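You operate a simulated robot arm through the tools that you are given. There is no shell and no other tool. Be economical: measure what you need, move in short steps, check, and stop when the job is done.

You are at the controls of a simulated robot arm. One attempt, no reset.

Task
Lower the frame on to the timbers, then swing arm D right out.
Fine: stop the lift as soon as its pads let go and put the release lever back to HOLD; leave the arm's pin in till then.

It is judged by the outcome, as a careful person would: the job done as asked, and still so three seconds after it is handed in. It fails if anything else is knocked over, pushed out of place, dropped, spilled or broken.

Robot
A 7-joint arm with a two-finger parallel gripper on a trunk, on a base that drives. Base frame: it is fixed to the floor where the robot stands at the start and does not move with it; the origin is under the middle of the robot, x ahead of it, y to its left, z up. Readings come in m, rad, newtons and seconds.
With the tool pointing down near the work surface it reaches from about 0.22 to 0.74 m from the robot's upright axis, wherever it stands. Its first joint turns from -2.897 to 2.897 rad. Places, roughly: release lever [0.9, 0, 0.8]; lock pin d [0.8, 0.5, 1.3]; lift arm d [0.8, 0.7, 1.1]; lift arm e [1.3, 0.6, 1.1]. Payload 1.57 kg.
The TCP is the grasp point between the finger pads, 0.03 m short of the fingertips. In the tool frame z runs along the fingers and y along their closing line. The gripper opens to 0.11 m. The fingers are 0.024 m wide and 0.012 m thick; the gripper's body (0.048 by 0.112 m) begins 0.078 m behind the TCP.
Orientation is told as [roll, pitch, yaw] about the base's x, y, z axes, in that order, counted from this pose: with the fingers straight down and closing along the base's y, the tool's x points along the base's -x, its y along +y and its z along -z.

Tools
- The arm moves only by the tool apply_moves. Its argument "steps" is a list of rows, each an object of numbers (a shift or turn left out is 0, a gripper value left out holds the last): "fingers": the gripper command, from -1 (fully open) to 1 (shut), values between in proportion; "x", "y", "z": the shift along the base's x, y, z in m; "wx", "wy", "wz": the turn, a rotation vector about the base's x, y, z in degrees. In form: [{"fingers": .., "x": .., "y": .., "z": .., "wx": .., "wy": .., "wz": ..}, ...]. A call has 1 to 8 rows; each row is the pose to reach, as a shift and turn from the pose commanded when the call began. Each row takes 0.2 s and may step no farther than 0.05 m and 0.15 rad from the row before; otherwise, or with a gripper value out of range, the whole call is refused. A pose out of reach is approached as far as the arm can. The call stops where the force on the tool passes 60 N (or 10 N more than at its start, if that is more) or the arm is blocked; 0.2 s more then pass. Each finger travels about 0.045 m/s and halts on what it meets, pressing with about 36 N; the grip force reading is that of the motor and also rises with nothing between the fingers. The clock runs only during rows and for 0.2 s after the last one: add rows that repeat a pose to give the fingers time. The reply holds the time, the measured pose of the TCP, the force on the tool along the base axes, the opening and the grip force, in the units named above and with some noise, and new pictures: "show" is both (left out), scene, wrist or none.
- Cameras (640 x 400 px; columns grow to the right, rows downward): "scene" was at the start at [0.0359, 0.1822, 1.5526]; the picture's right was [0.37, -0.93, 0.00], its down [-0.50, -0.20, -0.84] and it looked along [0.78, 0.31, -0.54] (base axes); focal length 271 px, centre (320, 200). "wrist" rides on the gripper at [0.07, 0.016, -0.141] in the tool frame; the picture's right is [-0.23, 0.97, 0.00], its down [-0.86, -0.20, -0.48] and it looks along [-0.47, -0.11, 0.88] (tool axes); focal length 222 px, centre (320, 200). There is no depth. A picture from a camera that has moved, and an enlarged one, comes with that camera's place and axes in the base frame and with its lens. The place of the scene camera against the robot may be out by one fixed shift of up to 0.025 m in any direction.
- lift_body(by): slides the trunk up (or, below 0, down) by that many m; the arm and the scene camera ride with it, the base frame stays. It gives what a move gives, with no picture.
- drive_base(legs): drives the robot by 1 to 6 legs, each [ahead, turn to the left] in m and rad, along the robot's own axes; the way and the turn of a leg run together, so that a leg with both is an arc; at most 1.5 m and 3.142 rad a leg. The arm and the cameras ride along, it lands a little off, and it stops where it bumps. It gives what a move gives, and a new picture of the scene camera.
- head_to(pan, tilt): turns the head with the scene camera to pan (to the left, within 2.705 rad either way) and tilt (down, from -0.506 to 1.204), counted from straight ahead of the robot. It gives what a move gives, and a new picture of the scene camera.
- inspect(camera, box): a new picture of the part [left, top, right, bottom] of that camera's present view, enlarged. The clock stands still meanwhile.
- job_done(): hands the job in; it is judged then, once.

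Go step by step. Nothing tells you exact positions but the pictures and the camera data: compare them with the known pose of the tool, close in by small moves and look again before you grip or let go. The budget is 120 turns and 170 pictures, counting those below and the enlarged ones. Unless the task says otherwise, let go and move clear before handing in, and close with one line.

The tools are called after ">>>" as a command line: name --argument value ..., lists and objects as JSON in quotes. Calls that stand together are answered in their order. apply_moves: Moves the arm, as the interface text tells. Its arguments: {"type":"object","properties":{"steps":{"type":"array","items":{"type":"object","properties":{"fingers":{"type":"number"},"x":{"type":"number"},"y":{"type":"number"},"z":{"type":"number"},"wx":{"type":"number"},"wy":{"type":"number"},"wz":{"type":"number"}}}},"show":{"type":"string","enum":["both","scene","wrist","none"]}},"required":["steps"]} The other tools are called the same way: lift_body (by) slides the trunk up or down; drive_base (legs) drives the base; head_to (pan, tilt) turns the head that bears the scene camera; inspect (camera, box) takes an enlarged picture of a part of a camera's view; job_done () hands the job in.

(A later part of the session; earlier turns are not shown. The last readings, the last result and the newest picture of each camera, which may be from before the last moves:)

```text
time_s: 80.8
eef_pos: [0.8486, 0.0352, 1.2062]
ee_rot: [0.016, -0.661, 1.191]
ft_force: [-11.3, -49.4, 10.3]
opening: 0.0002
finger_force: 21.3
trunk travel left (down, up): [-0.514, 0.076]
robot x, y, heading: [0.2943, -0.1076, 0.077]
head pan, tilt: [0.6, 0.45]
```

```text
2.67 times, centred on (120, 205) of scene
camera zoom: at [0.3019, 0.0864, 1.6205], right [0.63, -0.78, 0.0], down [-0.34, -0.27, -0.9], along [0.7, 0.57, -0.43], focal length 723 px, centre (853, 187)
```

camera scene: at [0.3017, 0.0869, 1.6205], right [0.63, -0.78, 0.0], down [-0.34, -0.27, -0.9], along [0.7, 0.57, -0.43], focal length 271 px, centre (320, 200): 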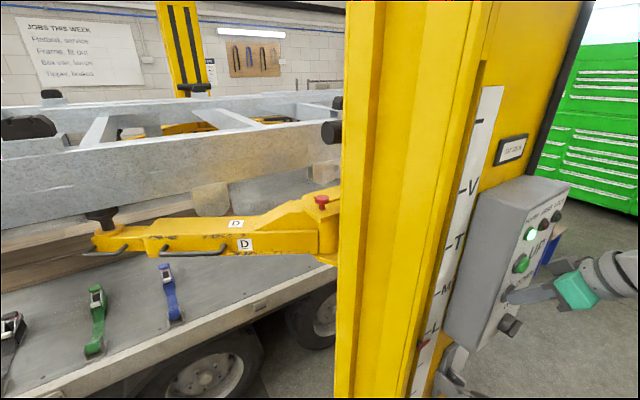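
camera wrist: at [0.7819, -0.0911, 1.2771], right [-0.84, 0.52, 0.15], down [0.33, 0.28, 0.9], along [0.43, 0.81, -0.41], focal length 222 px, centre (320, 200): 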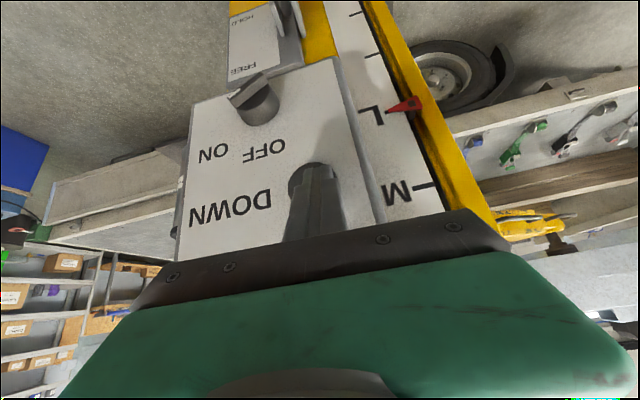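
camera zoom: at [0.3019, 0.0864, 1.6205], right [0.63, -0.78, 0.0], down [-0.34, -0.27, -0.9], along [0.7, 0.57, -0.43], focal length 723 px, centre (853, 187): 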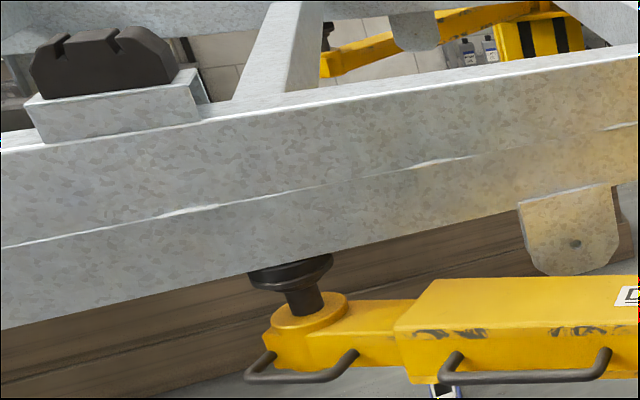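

The rail's lower edge now hides the timber's top edge. Another short spell, then compare the pad with the rail.

>>> apply_moves --steps '[{"x": 0}]' --show "none"

>>> inspect --camera "scene" --box '[0, 130, 240, 280]'

```text
time_s: 81.2
eef_pos: [0.8495, 0.0346, 1.2083]
ee_rot: [0.014, -0.661, 1.192]
ft_force: [-11.3, -49.9, 9.4]
opening: 0.0001
finger_force: 21.5
trunk travel left (down, up): [-0.514, 0.076]
robot x, y, heading: [0.2952, -0.1052, 0.08]
head pan, tilt: [0.6, 0.45]
```

```text
2.67 times, centred on (120, 205) of scene
camera zoom: at [0.3018, 0.0862, 1.6205], right [0.63, -0.78, 0.0], down [-0.34, -0.27, -0.9], along [0.7, 0.57, -0.43], focal length 723 px, centre (853, 187)
```

zoom: 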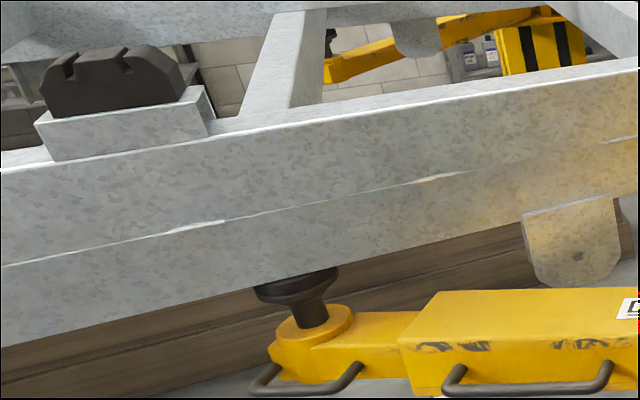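

Still moving down together. Continue.

>>> apply_moves --steps '[{"x": 0}]' --show "none"

>>> inspect --camera "scene" --box '[0, 130, 240, 280]'

```text
time_s: 81.6
eef_pos: [0.8493, 0.0341, 1.2069]
ee_rot: [0.016, -0.661, 1.19]
ft_force: [-19.3, -38.0, 7.6]
opening: 0.0001
finger_force: 21.3
trunk travel left (down, up): [-0.514, 0.076]
robot x, y, heading: [0.2928, -0.1064, 0.08]
head pan, tilt: [0.6, 0.45]
```

```text
2.67 times, centred on (120, 205) of scene
camera zoom: at [0.3012, 0.0886, 1.6202], right [0.63, -0.78, 0.0], down [-0.34, -0.27, -0.9], along [0.7, 0.57, -0.43], focal length 723 px, centre (853, 187)
```

zoom: 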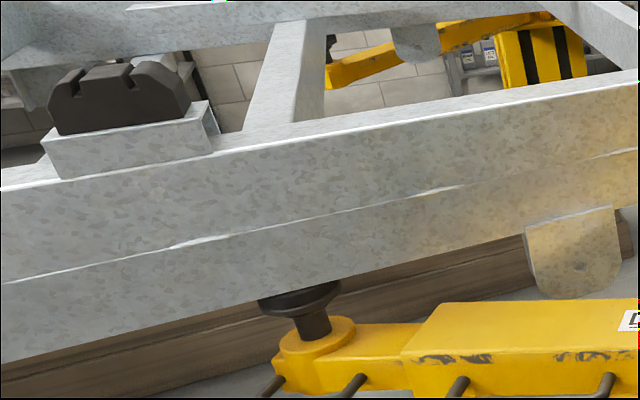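

Still descending together. Another short spell, with a full view to check the finger on the button.

>>> apply_moves --steps '[{"x": 0}]' --show "scene"

>>> inspect --camera "scene" --box '[0, 150, 240, 300]'

```text
time_s: 82.0
eef_pos: [0.848, 0.0343, 1.207]
ee_rot: [0.016, -0.66, 1.192]
ft_force: [-20.3, -35.5, 5.5]
opening: 0.0
finger_force: 21.0
trunk travel left (down, up): [-0.514, 0.076]
robot x, y, heading: [0.2919, -0.1102, 0.081]
head pan, tilt: [0.6, 0.45]
camera scene: at [0.301, 0.0886, 1.6201], right [0.63, -0.78, 0.0], down [-0.34, -0.27, -0.9], along [0.7, 0.57, -0.43], focal length 271 px, centre (320, 200)
```

scene: 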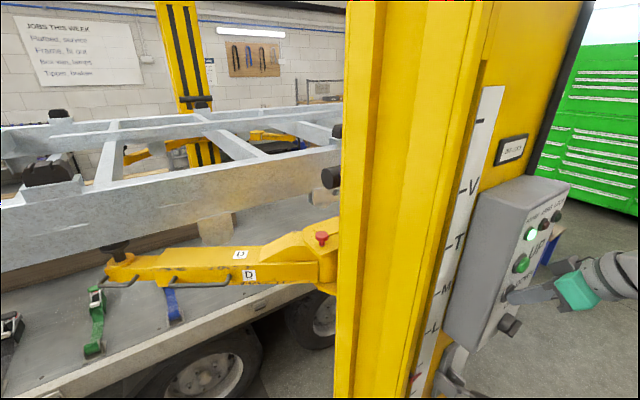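

```text
2.67 times, centred on (120, 225) of scene
camera zoom: at [0.301, 0.0886, 1.6201], right [0.63, -0.78, 0.0], down [-0.34, -0.27, -0.9], along [0.7, 0.57, -0.43], focal length 723 px, centre (853, 133)
```

zoom: 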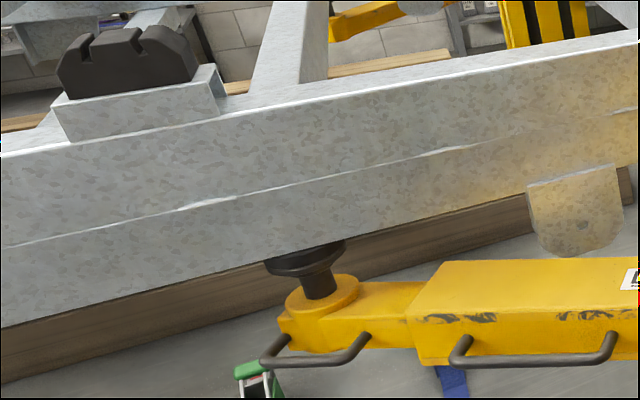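

Still together, frame and pad. Continue in short spells.

>>> apply_moves --steps '[{"x": 0}]' --show "none"

>>> inspect --camera "scene" --box '[0, 150, 240, 300]'

```text
time_s: 82.4
eef_pos: [0.8489, 0.035, 1.2065]
ee_rot: [0.015, -0.661, 1.191]
ft_force: [-21.2, -35.6, 5.0]
opening: 0.0001
finger_force: 21.3
trunk travel left (down, up): [-0.514, 0.076]
robot x, y, heading: [0.2934, -0.1059, 0.083]
head pan, tilt: [0.6, 0.45]
```

```text
2.67 times, centred on (120, 225) of scene
camera zoom: at [0.3009, 0.0887, 1.6201], right [0.63, -0.78, 0.0], down [-0.34, -0.27, -0.9], along [0.7, 0.57, -0.43], focal length 723 px, centre (853, 133)
```

zoom: 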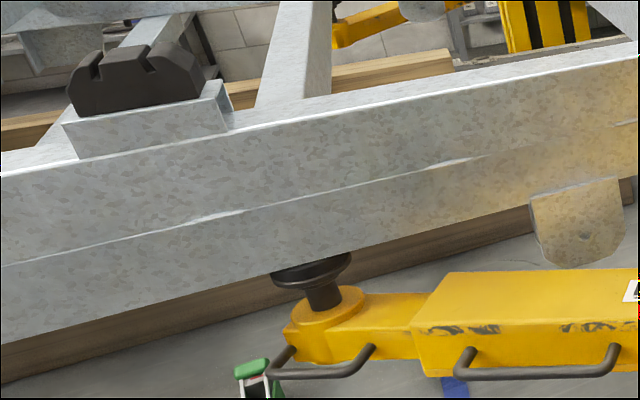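

Continuing.

>>> apply_moves --steps '[{"x": 0}]' --show "none"

>>> inspect --camera "scene" --box '[0, 150, 240, 300]'

```text
time_s: 82.8
eef_pos: [0.8488, 0.0348, 1.2074]
ee_rot: [0.016, -0.66, 1.188]
ft_force: [-22.2, -35.2, 3.5]
opening: 0.0
finger_force: 21.3
trunk travel left (down, up): [-0.514, 0.076]
robot x, y, heading: [0.2898, -0.1057, 0.081]
head pan, tilt: [0.6, 0.45]
```

```text
2.67 times, centred on (120, 225) of scene
camera zoom: at [0.3008, 0.0887, 1.6201], right [0.63, -0.78, 0.0], down [-0.34, -0.27, -0.9], along [0.7, 0.57, -0.43], focal length 723 px, centre (853, 133)
```

zoom: 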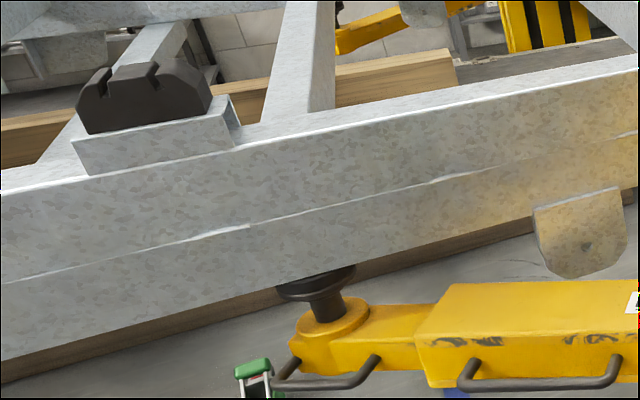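

Getting close, I think. Another single spell.

>>> apply_moves --steps '[{"x": 0}]' --show "none"

>>> inspect --camera "scene" --box '[0, 150, 240, 300]'

```text
time_s: 83.2
eef_pos: [0.8486, 0.0344, 1.2065]
ee_rot: [0.015, -0.659, 1.189]
ft_force: [-22.3, -32.5, 2.9]
opening: 0.0001
finger_force: 21.4
trunk travel left (down, up): [-0.514, 0.076]
robot x, y, heading: [0.2898, -0.1045, 0.084]
head pan, tilt: [0.6, 0.45]
```

```text
2.67 times, centred on (120, 225) of scene
camera zoom: at [0.3006, 0.0892, 1.62], right [0.63, -0.78, 0.0], down [-0.34, -0.27, -0.9], along [0.7, 0.57, -0.43], focal length 723 px, centre (853, 133)
```

zoom: 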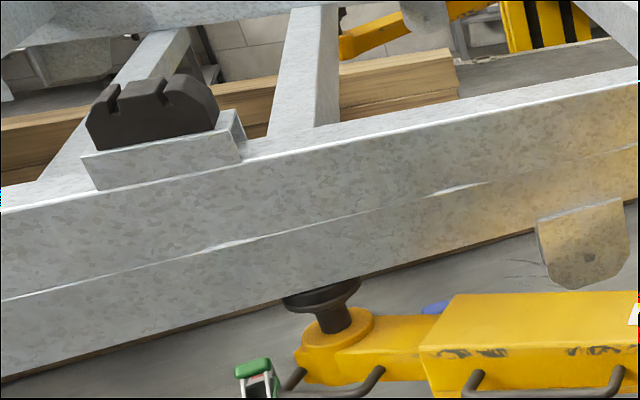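

The near timber is now almost hidden behind the rail; the far rail still looks clear of its timber. Another spell, with a full view.

>>> apply_moves --steps '[{"x": 0}]' --show "none"

>>> inspect --camera "scene" --box '[0, 90, 360, 320]'

```text
time_s: 83.6
eef_pos: [0.8491, 0.0339, 1.2065]
ee_rot: [0.016, -0.66, 1.189]
ft_force: [-22.8, -32.0, 2.3]
opening: 0.0
finger_force: 21.5
trunk travel left (down, up): [-0.514, 0.076]
robot x, y, heading: [0.2912, -0.1079, 0.076]
head pan, tilt: [0.6, 0.45]
```

```text
1.74 times, centred on (180, 205) of scene
camera zoom: at [0.3005, 0.0891, 1.62], right [0.63, -0.78, 0.0], down [-0.34, -0.27, -0.9], along [0.7, 0.57, -0.43], focal length 471 px, centre (564, 191)
```

zoom: 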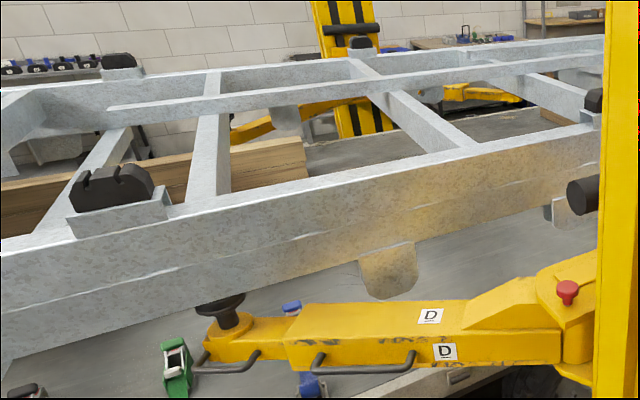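

By rough sums the frame's underside is near z 1.02 and the timber top near 0.92, so perhaps 10 cm is left. I'll hold DOWN slightly longer.

>>> apply_moves --steps '[{"x": 0}, {"x": 0}]' --show "none"

>>> inspect --camera "scene" --box '[0, 90, 360, 320]'

```text
time_s: 84.2
eef_pos: [0.8498, 0.0341, 1.2077]
ee_rot: [0.015, -0.659, 1.188]
ft_force: [-23.0, -33.3, 2.0]
opening: 0.0
finger_force: 21.6
trunk travel left (down, up): [-0.514, 0.076]
robot x, y, heading: [0.2913, -0.1092, 0.083]
head pan, tilt: [0.6, 0.45]
```

```text
1.74 times, centred on (180, 205) of scene
camera zoom: at [0.3007, 0.0887, 1.6201], right [0.63, -0.78, 0.0], down [-0.34, -0.27, -0.9], along [0.7, 0.57, -0.43], focal length 471 px, centre (564, 191)
```

zoom: 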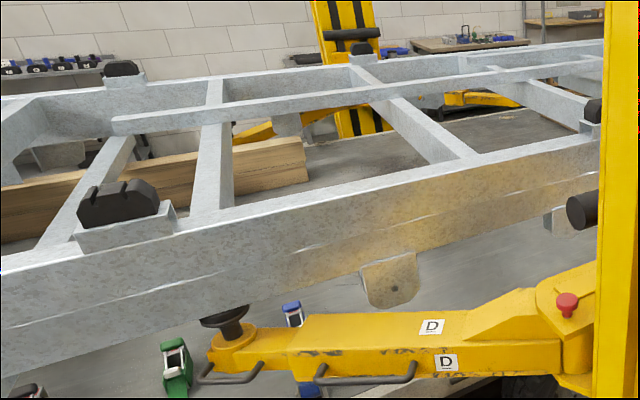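

Still together. Continue.

>>> apply_moves --steps '[{"x": 0}, {"x": 0}]' --show "none"

>>> inspect --camera "scene" --box '[0, 90, 360, 320]'

```text
time_s: 84.8
eef_pos: [0.8493, 0.0359, 1.2077]
ee_rot: [0.016, -0.659, 1.189]
ft_force: [-22.6, -34.0, 1.7]
opening: 0.0
finger_force: 21.2
trunk travel left (down, up): [-0.514, 0.076]
robot x, y, heading: [0.2937, -0.1066, 0.08]
head pan, tilt: [0.6, 0.45]
```

```text
1.74 times, centred on (180, 205) of scene
camera zoom: at [0.3008, 0.0885, 1.6201], right [0.63, -0.78, 0.0], down [-0.34, -0.27, -0.9], along [0.7, 0.57, -0.43], focal length 471 px, centre (564, 191)
```

zoom: 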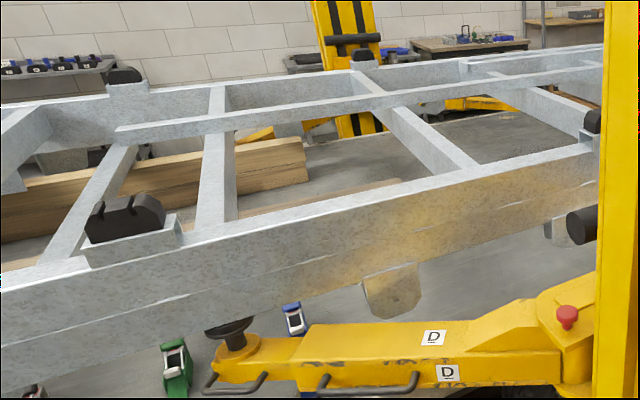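

Near timber now shows behind the near rail. Still lowering together; continue.

>>> apply_moves --steps '[{"x": 0}]' --show "none"

>>> inspect --camera "scene" --box '[0, 90, 360, 320]'

```text
time_s: 85.2
eef_pos: [0.8493, 0.0349, 1.2076]
ee_rot: [0.016, -0.66, 1.188]
ft_force: [-22.5, -33.8, 2.0]
opening: 0.0
finger_force: 21.6
trunk travel left (down, up): [-0.514, 0.076]
robot x, y, heading: [0.289, -0.1049, 0.081]
head pan, tilt: [0.6, 0.45]
```

```text
1.74 times, centred on (180, 205) of scene
camera zoom: at [0.3009, 0.0884, 1.6201], right [0.63, -0.78, 0.0], down [-0.34, -0.27, -0.9], along [0.7, 0.57, -0.43], focal length 471 px, centre (564, 191)
```

zoom: 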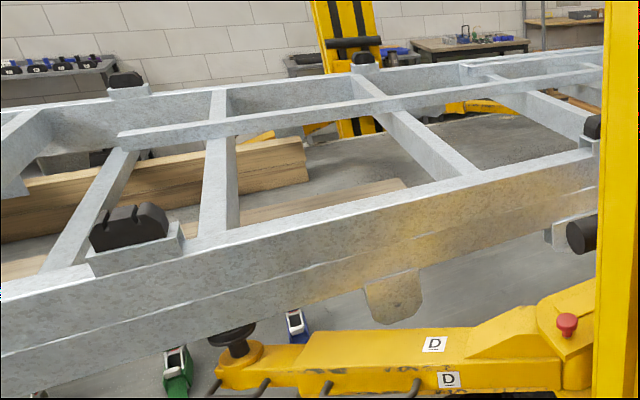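

Continuing.

>>> apply_moves --steps '[{"x": 0}]' --show "none"

>>> inspect --camera "scene" --box '[0, 90, 360, 320]'

```text
time_s: 85.6
eef_pos: [0.8494, 0.035, 1.2073]
ee_rot: [0.016, -0.659, 1.189]
ft_force: [-22.2, -33.9, 1.5]
opening: 0.0
finger_force: 21.4
trunk travel left (down, up): [-0.514, 0.076]
robot x, y, heading: [0.2976, -0.1086, 0.081]
head pan, tilt: [0.6, 0.45]
```

```text
1.74 times, centred on (180, 205) of scene
camera zoom: at [0.3009, 0.0884, 1.6201], right [0.63, -0.78, 0.0], down [-0.34, -0.27, -0.9], along [0.7, 0.57, -0.43], focal length 471 px, centre (564, 191)
```

zoom: 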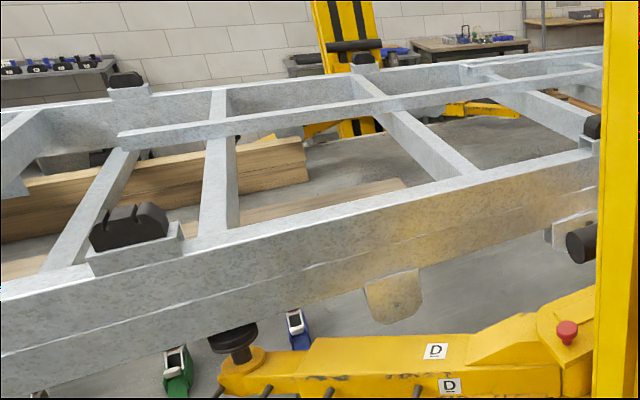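

The frame has stopped while the arm has gone on a little lower, so the pads have let go. I'll release DOWN now.

>>> apply_moves --steps '[{"x": -0.012, "y": -0.035, "z": 0.0}, {"x": -0.026, "y": -0.075, "z": 0.0}]' --show "none"

>>> inspect --camera "scene" --box '[0, 160, 240, 310]'

>>> inspect --camera "scene" --box '[400, 80, 600, 380]'

```text
time_s: 86.2
eef_pos: [0.8269, -0.0345, 1.2066]
ee_rot: [0.015, -0.661, 1.189]
ft_force: [-1.1, 0.7, -0.1]
opening: 0.0
finger_force: 21.4
trunk travel left (down, up): [-0.514, 0.076]
robot x, y, heading: [0.2932, -0.1082, 0.081]
head pan, tilt: [0.6, 0.45]
```

```text
2.67 times, centred on (120, 235) of scene
camera zoom: at [0.3047, 0.0945, 1.6193], right [0.63, -0.78, 0.0], down [-0.34, -0.27, -0.9], along [0.7, 0.57, -0.44], focal length 723 px, centre (853, 107)
```

zoom: 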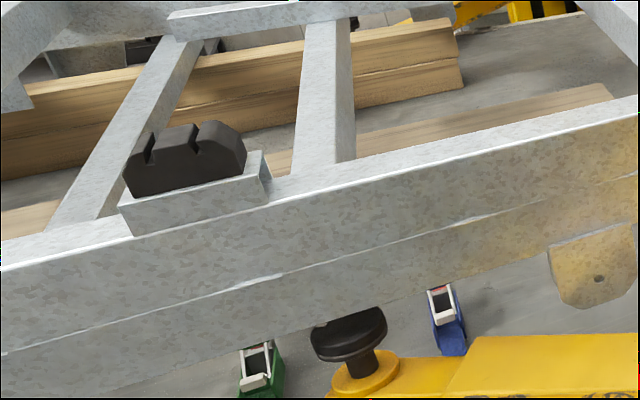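

```text
1.33 times, centred on (500, 230) of scene
camera zoom: at [0.3047, 0.0945, 1.6193], right [0.63, -0.78, 0.0], down [-0.34, -0.27, -0.9], along [0.7, 0.57, -0.44], focal length 361 px, centre (80, 160)
```

zoom: 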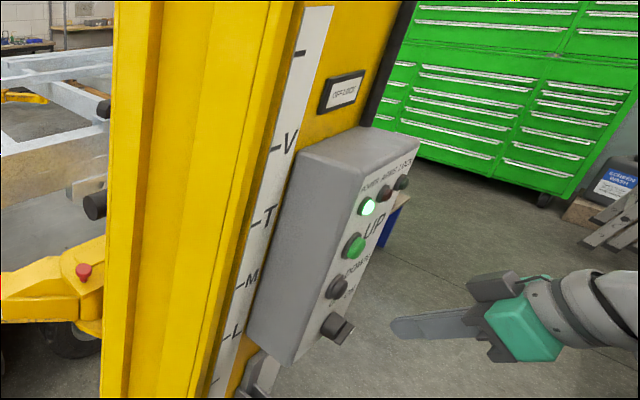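

The pad hangs clear below the rail and the lift is stopped. Next I lower the trunk to put the lever back to HOLD by pressing its grip down from above.

>>> lift_body --by -0.22

>>> head_to --pan 0.1 --tilt 0.75

>>> apply_moves --steps '[{"x": 0, "y": 0}]' --show "wrist"

```text
time_s: 88.5
eef_pos: [0.8259, -0.0353, 0.986]
ee_rot: [0.018, -0.66, 1.187]
ft_force: [0.2, -0.8, 0.7]
opening: 0.0001
finger_force: 21.4
trunk travel left (down, up): [-0.294, 0.296]
robot x, y, heading: [0.2936, -0.112, 0.079]
head pan, tilt: [0.6, 0.45]
```

```text
time_s: 89.5
eef_pos: [0.8262, -0.0352, 0.9858]
ee_rot: [0.015, -0.658, 1.187]
ft_force: [-0.6, -0.8, -0.4]
opening: 0.0002
finger_force: 21.1
trunk travel left (down, up): [-0.294, 0.296]
robot x, y, heading: [0.2929, -0.1085, 0.086]
head pan, tilt: [0.099, 0.75]
camera scene: at [0.3146, 0.0512, 1.3729], right [0.18, -0.98, 0.0], down [-0.67, -0.12, -0.73], along [0.72, 0.13, -0.68], focal length 271 px, centre (320, 200)
```

scene: 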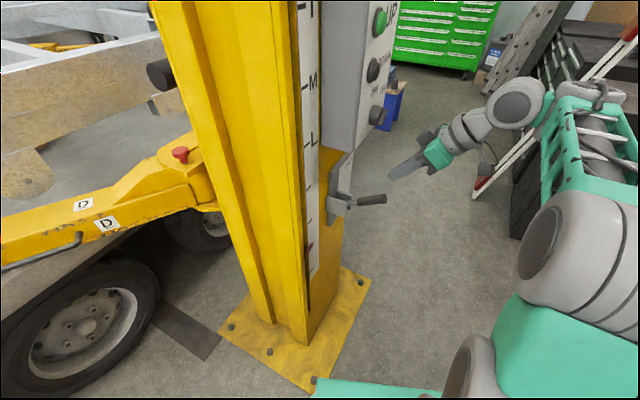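

```text
time_s: 89.9
eef_pos: [0.826, -0.0338, 0.9858]
ee_rot: [0.015, -0.66, 1.189]
ft_force: [0.5, 0.1, -0.8]
opening: 0.0001
finger_force: 21.6
trunk travel left (down, up): [-0.294, 0.296]
robot x, y, heading: [0.2934, -0.1067, 0.083]
head pan, tilt: [0.099, 0.75]
camera wrist: at [0.7587, -0.1608, 1.0556], right [-0.84, 0.52, 0.15], down [0.34, 0.28, 0.9], along [0.43, 0.81, -0.41], focal length 222 px, centre (320, 200)
```

wrist: 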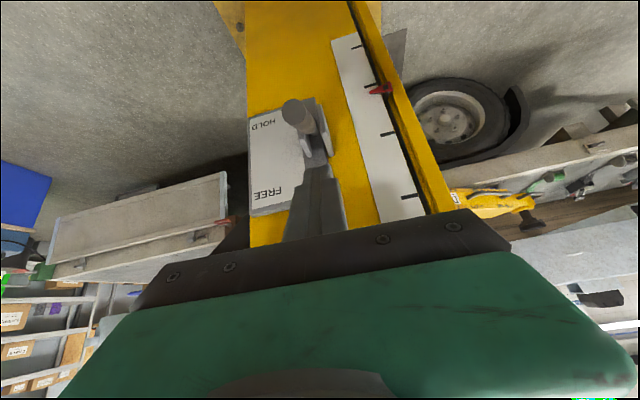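

The grip end is at about [0.842, -0.02, 0.883]. I'll bring the fingertip over the grip and press down gradually.

>>> apply_moves --steps '[{"x": 0.009, "y": 0.01, "z": -0.015}, {"x": 0.017, "y": 0.019, "z": -0.04}, {"x": 0.017, "y": 0.019, "z": -0.065}, {"x": 0.016, "y": 0.018, "z": -0.09}]'

```text
time_s: 90.9
eef_pos: [0.8419, -0.0173, 0.8957]
ee_rot: [0.014, -0.659, 1.189]
ft_force: [1.2, -0.9, 2.3]
opening: 0.0
finger_force: 21.2
trunk travel left (down, up): [-0.294, 0.296]
robot x, y, heading: [0.2938, -0.1086, 0.084]
head pan, tilt: [0.099, 0.75]
camera scene: at [0.3143, 0.0511, 1.373], right [0.18, -0.98, 0.0], down [-0.67, -0.12, -0.73], along [0.72, 0.13, -0.68], focal length 271 px, centre (320, 200)
camera wrist: at [0.7747, -0.1432, 0.9653], right [-0.84, 0.52, 0.15], down [0.33, 0.28, 0.9], along [0.43, 0.81, -0.41], focal length 222 px, centre (320, 200)
```

scene: 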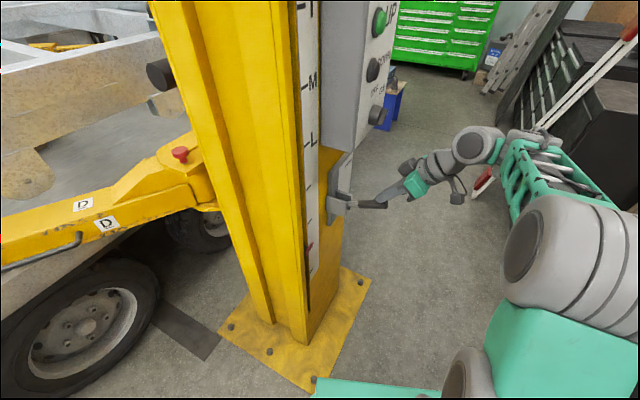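
wrist: 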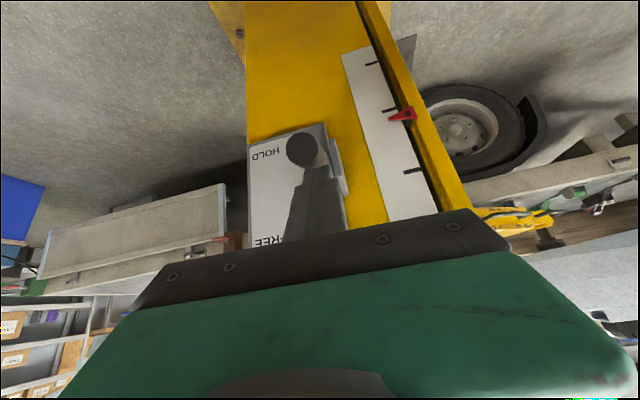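

The finger is pushing the lever down nicely. I'll carry on to the HOLD end.

>>> apply_moves --steps '[{"z": -0.025}, {"z": -0.05}, {"z": -0.075}, {"z": -0.095}, {"z": -0.108}]'

```text
time_s: 92.1
eef_pos: [0.8413, -0.0165, 0.7869]
ee_rot: [0.016, -0.659, 1.187]
ft_force: [0.3, 0.3, 0.6]
opening: 0.0
finger_force: 21.1
trunk travel left (down, up): [-0.294, 0.296]
robot x, y, heading: [0.2956, -0.1054, 0.083]
head pan, tilt: [0.099, 0.75]
camera scene: at [0.3145, 0.0512, 1.3729], right [0.18, -0.98, 0.0], down [-0.67, -0.12, -0.73], along [0.72, 0.13, -0.68], focal length 271 px, centre (320, 200)
camera wrist: at [0.7742, -0.1426, 0.8566], right [-0.84, 0.52, 0.15], down [0.34, 0.28, 0.9], along [0.43, 0.81, -0.41], focal length 222 px, centre (320, 200)
```

scene: 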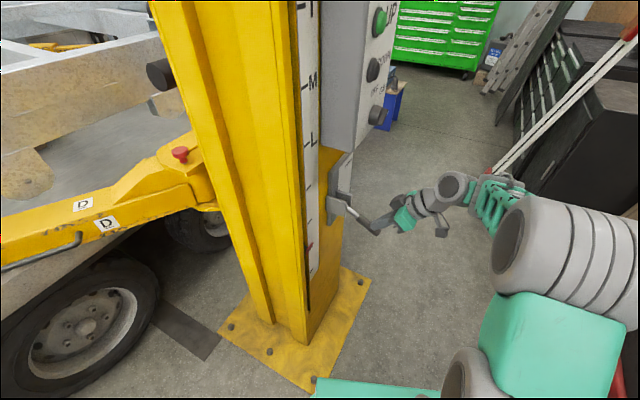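
wrist: 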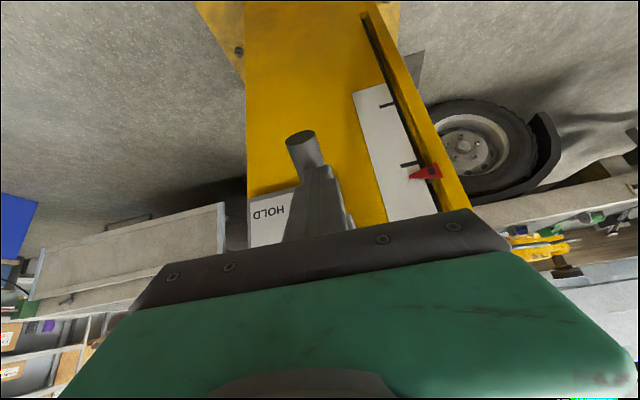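

The grip end is near z 0.733, the same as at HOLD originally. I'll press 1.5 cm more to make sure it is on its stop.

>>> apply_moves --steps '[{"z": -0.01}, {"z": -0.018}, {"z": -0.025}]' --show "none"

```text
time_s: 92.7
eef_pos: [0.8407, -0.017, 0.7853]
ee_rot: [-0.014, -0.671, 1.214]
ft_force: [-28.2, -11.6, 31.4]
opening: 0.0
finger_force: 21.5
trunk travel left (down, up): [-0.294, 0.296]
robot x, y, heading: [0.2928, -0.1077, 0.076]
head pan, tilt: [0.099, 0.75]
stopped in row 2: the force on the tool passed its limit (the readings are from after the stop); the commanded pose is now the measured one
```

It is hard on its stop. I'll back off up and out and verify the lever.

>>> apply_moves --steps '[{"x": -0.002, "y": -0.01, "z": 0.03}, {"x": -0.014, "y": -0.04, "z": 0.06}, {"x": -0.03, "y": -0.085, "z": 0.07}]' --show "none"

>>> inspect --camera "scene" --box '[290, 60, 430, 280]'

```text
time_s: 93.5
eef_pos: [0.8145, -0.1011, 0.8512]
ee_rot: [-0.008, -0.668, 1.207]
ft_force: [0.0, 0.7, -0.1]
opening: 0.0
finger_force: 20.7
trunk travel left (down, up): [-0.294, 0.296]
robot x, y, heading: [0.2925, -0.1065, 0.078]
head pan, tilt: [0.099, 0.75]
```

```text
1.82 times, centred on (360, 170) of scene
camera zoom: at [0.3145, 0.0514, 1.3728], right [0.18, -0.98, 0.0], down [-0.67, -0.12, -0.73], along [0.72, 0.13, -0.68], focal length 493 px, centre (247, 254)
```

zoom: 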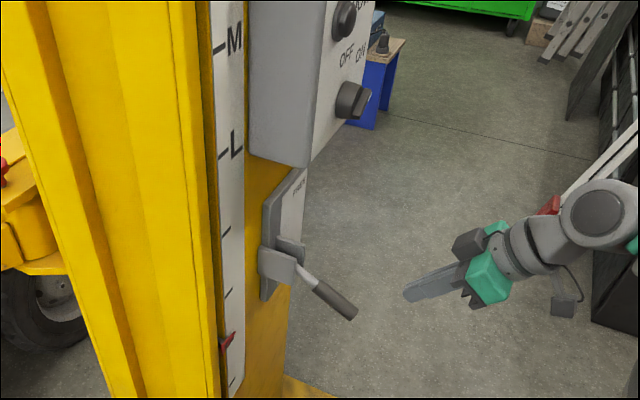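

The lever is at HOLD. Next the pin: its red knob is at about [0.84, 0.515, 0.98]. I'll look at the arm and pin from here.

>>> head_to --pan 0.95 --tilt 0.55

>>> inspect --camera "scene" --box '[330, 80, 530, 205]'

```text
time_s: 94.6
eef_pos: [0.8148, -0.1013, 0.8506]
ee_rot: [-0.007, -0.669, 1.208]
ft_force: [-0.1, -0.1, 0.5]
opening: 0.0
finger_force: 20.7
trunk travel left (down, up): [-0.294, 0.296]
robot x, y, heading: [0.2924, -0.1059, 0.083]
head pan, tilt: [0.949, 0.55]
camera scene: at [0.279, 0.1132, 1.3902], right [0.86, -0.51, 0.0], down [-0.27, -0.45, -0.85], along [0.44, 0.73, -0.52], focal length 271 px, centre (320, 200)
```

scene: 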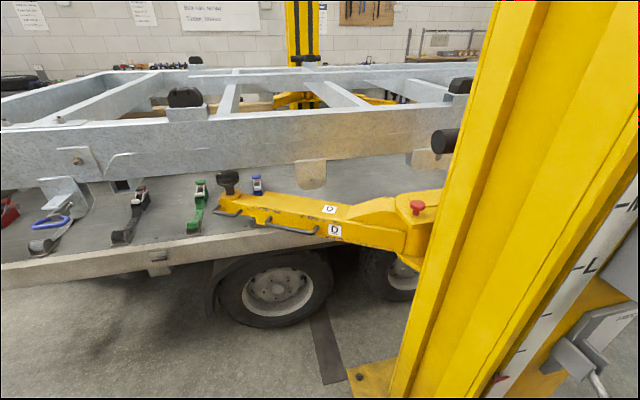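

```text
3.20 times, centred on (430, 142) of scene
camera zoom: at [0.279, 0.1132, 1.3902], right [0.86, -0.51, 0.0], down [-0.27, -0.45, -0.85], along [0.44, 0.73, -0.52], focal length 867 px, centre (-32, 384)
```

zoom: 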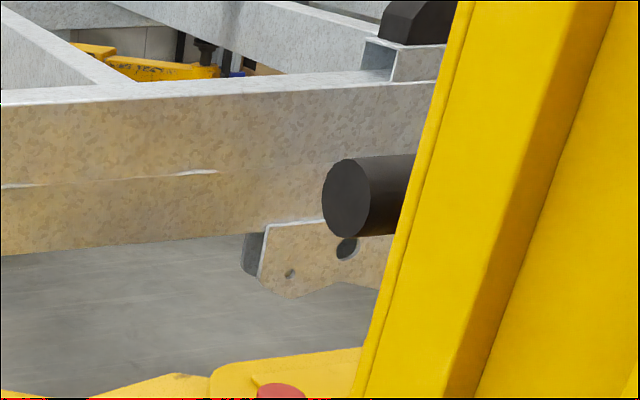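

I'll stand at about [0.32, 0.1] to reach the pin. First I tuck the arm in and swing it to the left, along the way it came.

>>> apply_moves --steps '[{"x": -0.04, "y": 0, "z": 0.02, "wx": -5, "wy": 2}, {"x": -0.08, "y": 0, "z": 0.04, "wx": -10, "wy": 4}, {"x": -0.12, "y": 0, "z": 0.06, "wx": -15, "wy": 6}, {"x": -0.16, "y": 0.01, "z": 0.08, "wx": -20, "wy": 8}, {"x": -0.2, "y": 0.03, "z": 0.09, "wx": -25, "wy": 10}, {"x": -0.23, "y": 0.065, "z": 0.1, "wx": -30, "wy": 11}, {"x": -0.25, "y": 0.11, "z": 0.1, "wx": -35, "wy": 12}]' --show "none"

>>> apply_moves --steps '[{"x": -0.02, "y": 0.045}, {"x": -0.04, "y": 0.09}, {"x": -0.07, "y": 0.13}, {"x": -0.11, "y": 0.16}, {"x": -0.15, "y": 0.19}, {"x": -0.19, "y": 0.21}]' --show "scene"

```text
time_s: 96.2
eef_pos: [0.5757, 0.0078, 0.9379]
ee_rot: [0.013, 0.015, 1.188]
ft_force: [1.4, 0.1, 0.3]
opening: 0.0
finger_force: 21.2
trunk travel left (down, up): [-0.294, 0.296]
robot x, y, heading: [0.2956, -0.1074, 0.078]
head pan, tilt: [0.949, 0.55]
```

```text
time_s: 96.7
eef_pos: [0.5907, 0.0082, 0.9279]
ee_rot: [0.017, 0.042, 0.949]
ft_force: [0.4, 0.0, 0.2]
opening: 0.0001
finger_force: 20.8
trunk travel left (down, up): [-0.294, 0.296]
robot x, y, heading: [0.2931, -0.1034, 0.082]
head pan, tilt: [0.949, 0.55]
stopped in row 2: the arm was blocked; the commanded pose is now the measured one
camera scene: at [0.2901, 0.1182, 1.3849], right [0.86, -0.51, -0.01], down [-0.28, -0.45, -0.85], along [0.43, 0.73, -0.53], focal length 271 px, centre (320, 200)
```

scene: 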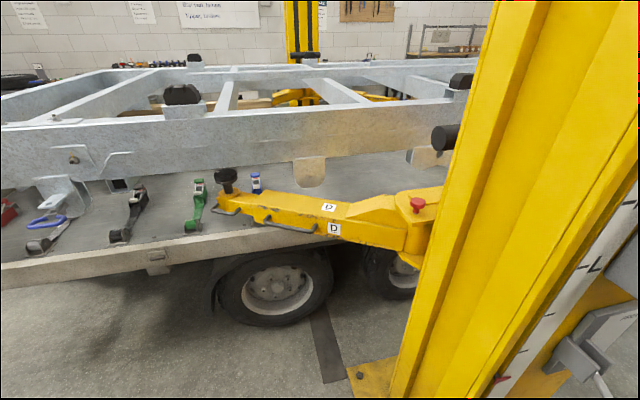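

The arm is blocked by something; I'll look at it.

>>> head_to --pan -0.1 --tilt 0.75

```text
time_s: 98.0
eef_pos: [0.5905, 0.0057, 0.932]
ee_rot: [0.021, 0.04, 0.949]
ft_force: [0.1, 0.6, -0.4]
opening: 0.0
finger_force: 21.8
trunk travel left (down, up): [-0.294, 0.296]
robot x, y, heading: [0.2933, -0.1092, 0.086]
head pan, tilt: [-0.099, 0.75]
camera scene: at [0.3269, 0.037, 1.3727], right [-0.02, -1.0, 0.0], down [-0.69, 0.01, -0.73], along [0.73, -0.01, -0.69], focal length 271 px, centre (320, 200)
```

scene: 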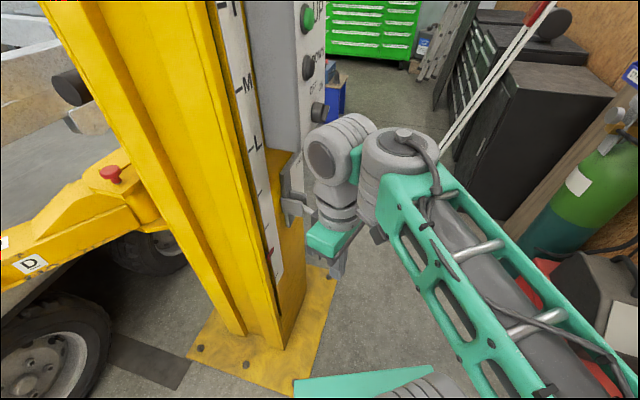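

The arm is clear of the post, so it was probably the turned head. I'll retry the swing with the head here.

>>> apply_moves --steps '[{"x": -0.02, "y": 0.04}, {"x": -0.04, "y": 0.08}, {"x": -0.07, "y": 0.115}, {"x": -0.11, "y": 0.14}, {"x": -0.15, "y": 0.16}, {"x": -0.18, "y": 0.18}]' --show "scene"

```text
time_s: 99.4
eef_pos: [0.4012, 0.1853, 0.9378]
ee_rot: [0.005, 0.021, 0.948]
ft_force: [0.4, 0.6, 0.3]
opening: 0.0001
finger_force: 21.2
trunk travel left (down, up): [-0.294, 0.296]
robot x, y, heading: [0.2935, -0.1111, 0.085]
head pan, tilt: [-0.099, 0.75]
camera scene: at [0.3156, 0.0346, 1.3729], right [-0.02, -1.0, 0.0], down [-0.68, 0.01, -0.73], along [0.73, -0.01, -0.68], focal length 271 px, centre (320, 200)
```

scene: 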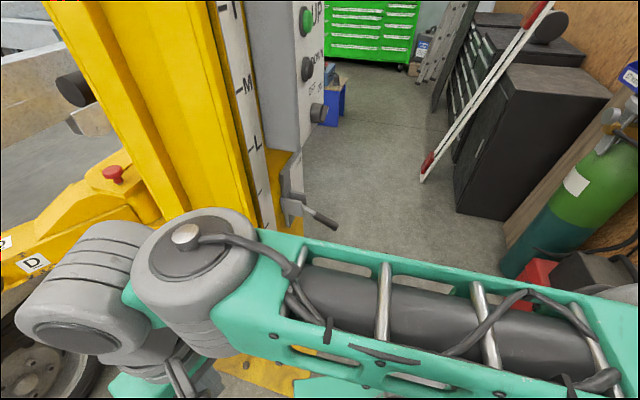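

Now I drive: turn left, go 0.25 m, turn back to face the pin.

>>> drive_base --legs '[[0, 1.45], [0.25, 0], [0, -1.15]]'

```text
time_s: 101.4
eef_pos: [0.2661, 0.2056, 0.9389]
ee_rot: [0.007, 0.023, 1.383]
ft_force: [0.0, 0.2, 0.9]
opening: 0.0001
finger_force: 21.9
trunk travel left (down, up): [-0.294, 0.296]
robot x, y, heading: [0.2922, -0.1045, 0.512]
head pan, tilt: [-0.099, 0.75]
stopped in leg 1: the robot was blocked; the commanded pose is now the measured one
camera scene: at [0.2509, 0.027, 1.3729], right [0.4, -0.92, 0.0], down [-0.62, -0.27, -0.73], along [0.67, 0.29, -0.68], focal length 271 px, centre (320, 200)
```

scene: 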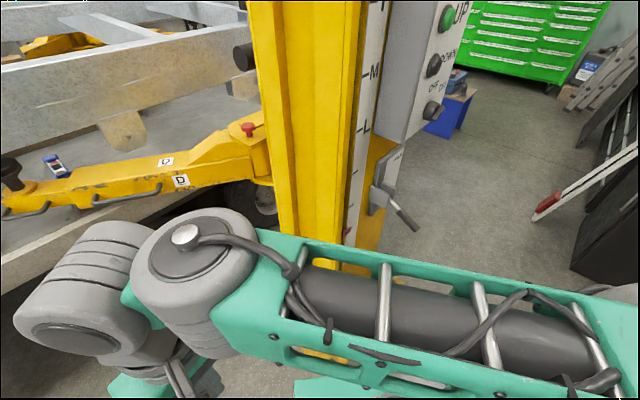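

The base's rear corner met the tool cart. I'll turn back, reverse away diagonally, and come in from farther left.

>>> drive_base --legs '[[0, -0.4], [0, -0.45], [-0.5, 0]]'

>>> head_to --pan -1.2 --tilt 0.8

```text
time_s: 106.8
eef_pos: [0.0415, 0.2829, 0.9375]
ee_rot: [0.007, 0.023, 0.53]
ft_force: [0.7, -0.1, -0.3]
opening: 0.0
finger_force: 21.4
trunk travel left (down, up): [-0.294, 0.296]
robot x, y, heading: [-0.1769, 0.0612, -0.348]
head pan, tilt: [-0.099, 0.75]
camera scene: at [-0.095, 0.1861, 1.3729], right [-0.43, -0.9, 0.0], down [-0.62, 0.29, -0.73], along [0.66, -0.31, -0.68], focal length 271 px, centre (320, 200)
```

scene: 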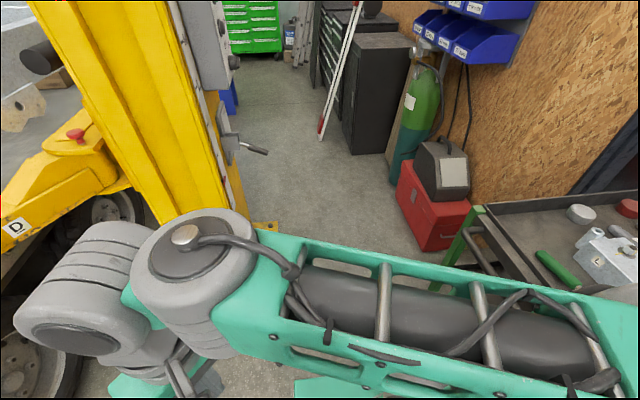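

```text
time_s: 108.1
eef_pos: [0.0407, 0.284, 0.9386]
ee_rot: [0.007, 0.02, 0.53]
ft_force: [0.1, -0.2, -0.5]
opening: 0.0003
finger_force: 21.3
trunk travel left (down, up): [-0.294, 0.296]
robot x, y, heading: [-0.1752, 0.0599, -0.345]
head pan, tilt: [-1.201, 0.799]
camera scene: at [-0.1678, 0.141, 1.3689], right [-1.0, -0.03, 0.0], down [-0.02, 0.72, -0.7], along [0.02, -0.7, -0.72], focal length 271 px, centre (320, 200)
```

scene: 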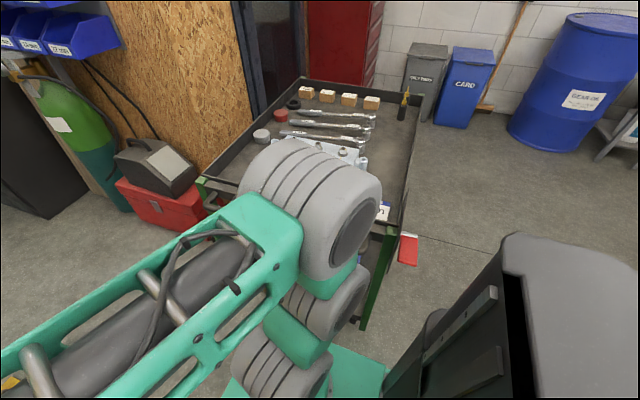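

The cart is where it was. Now I turn left and drive up toward the pin.

>>> head_to --pan 0.1 --tilt 0.65

>>> drive_base --legs '[[0, 0.7], [0.43, 0]]'

```text
time_s: 109.6
eef_pos: [0.0403, 0.2837, 0.9377]
ee_rot: [0.008, 0.022, 0.53]
ft_force: [-0.1, -0.4, 0.8]
opening: 0.0
finger_force: 22.3
trunk travel left (down, up): [-0.294, 0.296]
robot x, y, heading: [-0.1786, 0.0638, -0.345]
head pan, tilt: [0.099, 0.649]
camera scene: at [-0.0858, 0.2007, 1.3815], right [-0.24, -0.97, 0.0], down [-0.59, 0.15, -0.8], along [0.77, -0.19, -0.6], focal length 271 px, centre (320, 200)
```

scene: 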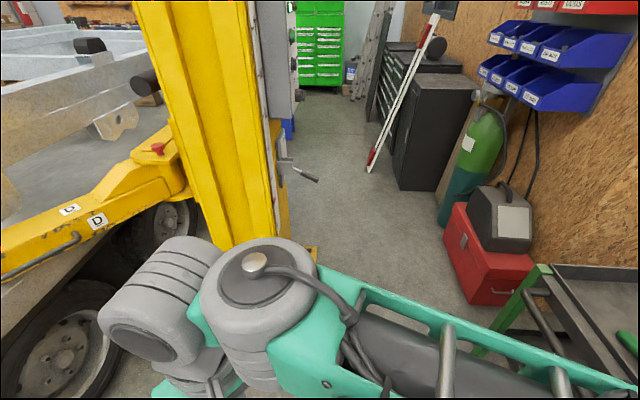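

```text
time_s: 114.1
eef_pos: [0.249, 0.5215, 0.9377]
ee_rot: [0.006, 0.024, 1.224]
ft_force: [0.0, 0.9, -0.2]
opening: 0.0
finger_force: 21.3
trunk travel left (down, up): [-0.294, 0.296]
robot x, y, heading: [0.2269, 0.2095, 0.352]
head pan, tilt: [0.099, 0.649]
camera scene: at [0.2047, 0.367, 1.3815], right [0.44, -0.9, 0.0], down [-0.54, -0.27, -0.8], along [0.72, 0.35, -0.6], focal length 271 px, centre (320, 200)
```

scene: 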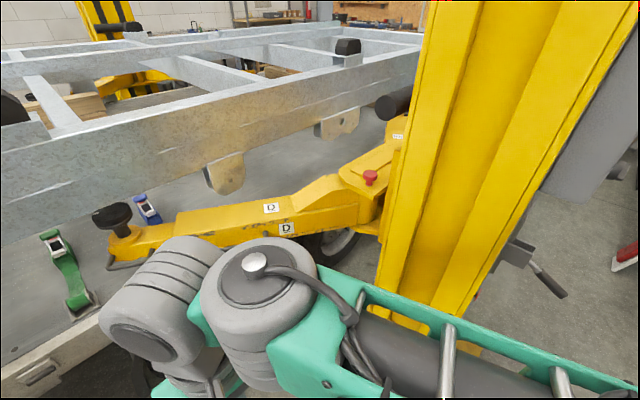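

The knob is at about [0.86, 0.53, 0.97]. I'll raise the trunk a bit, open the fingers, and swing the arm out toward it at a safe height.

>>> lift_body --by 0.2

>>> apply_moves --steps '[{"fingers": -0.3, "x": 0.045, "y": 0.01, "wz": -4}, {"x": 0.09, "y": 0.02, "wz": -8}, {"x": 0.135, "y": 0.02, "wz": -12}, {"x": 0.18, "y": 0.02, "wz": -16}, {"x": 0.225, "y": 0.02, "wz": -20}, {"x": 0.27, "y": 0.02, "wz": -24}, {"x": 0.315, "y": 0.015, "wz": -28}, {"x": 0.36, "y": 0.01, "wz": -30}]'

```text
time_s: 116.3
eef_pos: [0.2496, 0.5211, 1.1371]
ee_rot: [0.006, 0.024, 1.226]
ft_force: [-0.1, -0.3, 0.0]
opening: 0.0002
finger_force: 20.9
trunk travel left (down, up): [-0.494, 0.096]
robot x, y, heading: [0.2261, 0.2125, 0.353]
head pan, tilt: [0.099, 0.649]
```

```text
time_s: 118.1
eef_pos: [0.6108, 0.53, 1.1377]
ee_rot: [0.008, 0.023, 0.703]
ft_force: [0.9, -0.7, -0.5]
opening: 0.0716
finger_force: 0.1
trunk travel left (down, up): [-0.494, 0.096]
robot x, y, heading: [0.2255, 0.2101, 0.357]
head pan, tilt: [0.099, 0.649]
camera scene: at [0.2054, 0.3671, 1.5815], right [0.44, -0.9, 0.0], down [-0.54, -0.27, -0.8], along [0.72, 0.35, -0.6], focal length 271 px, centre (320, 200)
camera wrist: at [0.5494, 0.4995, 1.2813], right [-0.46, 0.89, 0.0], down [0.79, 0.4, 0.46], along [0.41, 0.21, -0.89], focal length 222 px, centre (320, 200)
```

scene: 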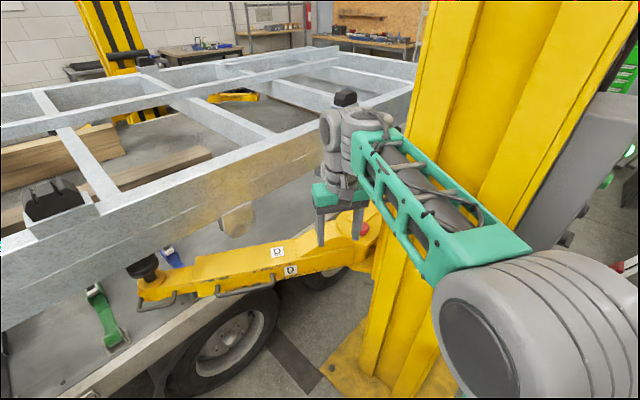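
wrist: 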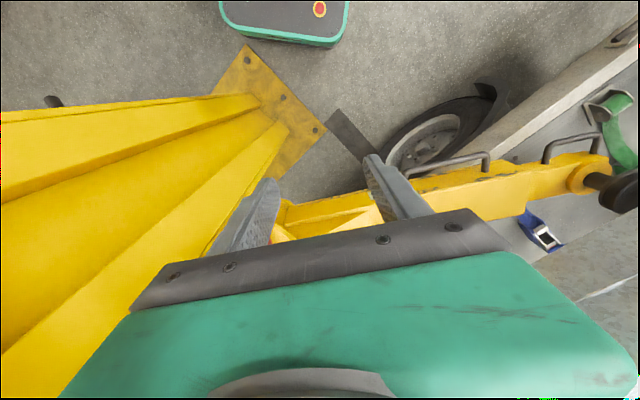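

Clear so far; corrected for the camera's shift, the knob is near [0.83, 0.535, 0.96]. I'll move on forward and look with the wrist camera.

>>> apply_moves --steps '[{"x": 0.04, "y": 0.0}, {"x": 0.08, "y": 0.0, "z": -0.01}, {"x": 0.12, "y": 0.0, "z": -0.02}]'

```text
time_s: 118.9
eef_pos: [0.73, 0.5318, 1.1182]
ee_rot: [0.008, 0.022, 0.704]
ft_force: [-0.2, -0.1, 0.2]
opening: 0.0714
finger_force: 0.0
trunk travel left (down, up): [-0.494, 0.096]
robot x, y, heading: [0.224, 0.2127, 0.354]
head pan, tilt: [0.099, 0.649]
camera scene: at [0.2054, 0.3671, 1.5815], right [0.44, -0.9, 0.0], down [-0.54, -0.27, -0.8], along [0.72, 0.35, -0.6], focal length 271 px, centre (320, 200)
camera wrist: at [0.668, 0.5005, 1.2611], right [-0.46, 0.89, 0.0], down [0.79, 0.4, 0.46], along [0.41, 0.21, -0.89], focal length 222 px, centre (320, 200)
```

scene: 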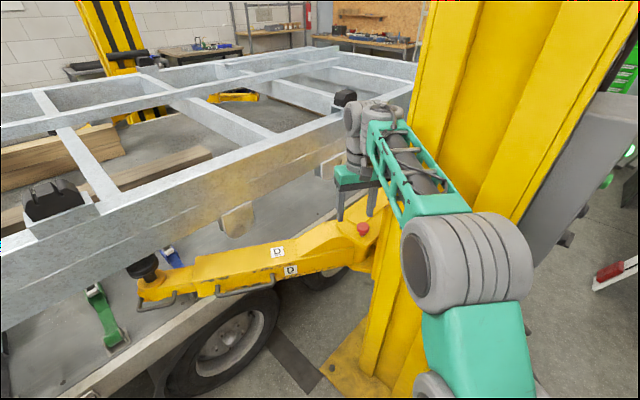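
wrist: 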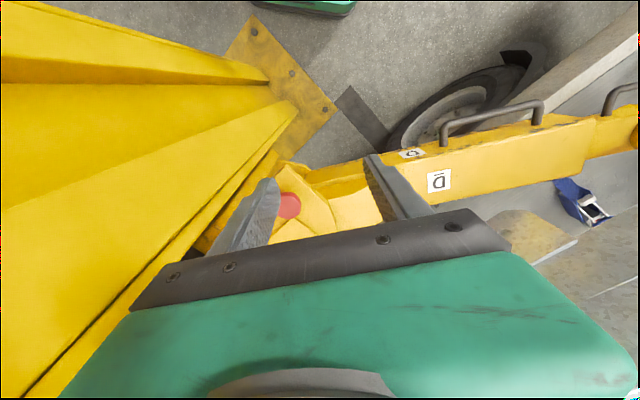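

From the wrist view the knob is at about [0.832, 0.535, 0.965], and a post edge is 6-7 cm to its right. I'll turn the yaw 20° for clearance and go over the knob.

>>> apply_moves --steps '[{"x": 0.035, "y": 0.003, "wz": -7}, {"x": 0.07, "y": 0.005, "wz": -14, "z": -0.01}, {"x": 0.1, "y": 0.006, "wz": -20, "z": -0.03}]'

```text
time_s: 119.5
eef_pos: [0.7799, 0.5378, 1.1135]
ee_rot: [0.008, 0.042, 0.473]
ft_force: [-38.1, -7.4, 5.6]
opening: 0.0614
finger_force: 0.1
out of reach, approached as far as the arm can: row 1
trunk travel left (down, up): [-0.494, 0.096]
robot x, y, heading: [0.2229, 0.2107, 0.358]
head pan, tilt: [0.099, 0.649]
stopped in row 3: the force on the tool passed its limit (the readings are from after the stop); the commanded pose is now the measured one
camera scene: at [0.1954, 0.3643, 1.5817], right [0.44, -0.9, 0.0], down [-0.54, -0.27, -0.8], along [0.72, 0.35, -0.6], focal length 271 px, centre (320, 200)
camera wrist: at [0.7152, 0.522, 1.258], right [-0.24, 0.97, 0.0], down [0.87, 0.22, 0.44], along [0.43, 0.1, -0.9], focal length 222 px, centre (320, 200)
```

scene: 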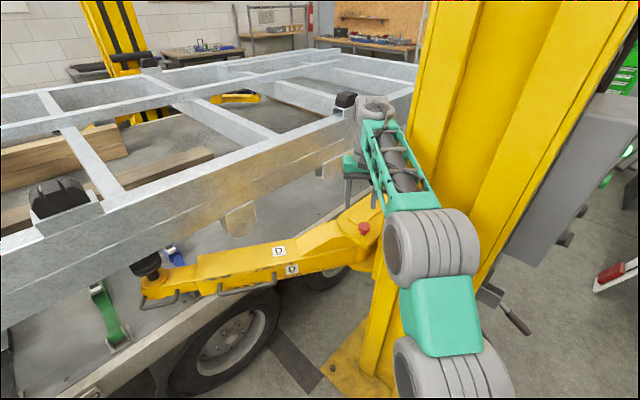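
wrist: 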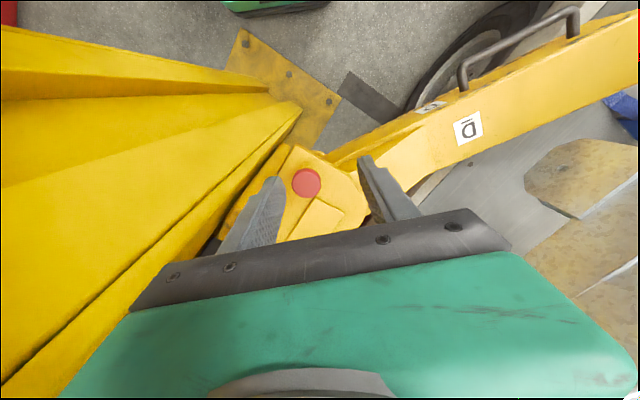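

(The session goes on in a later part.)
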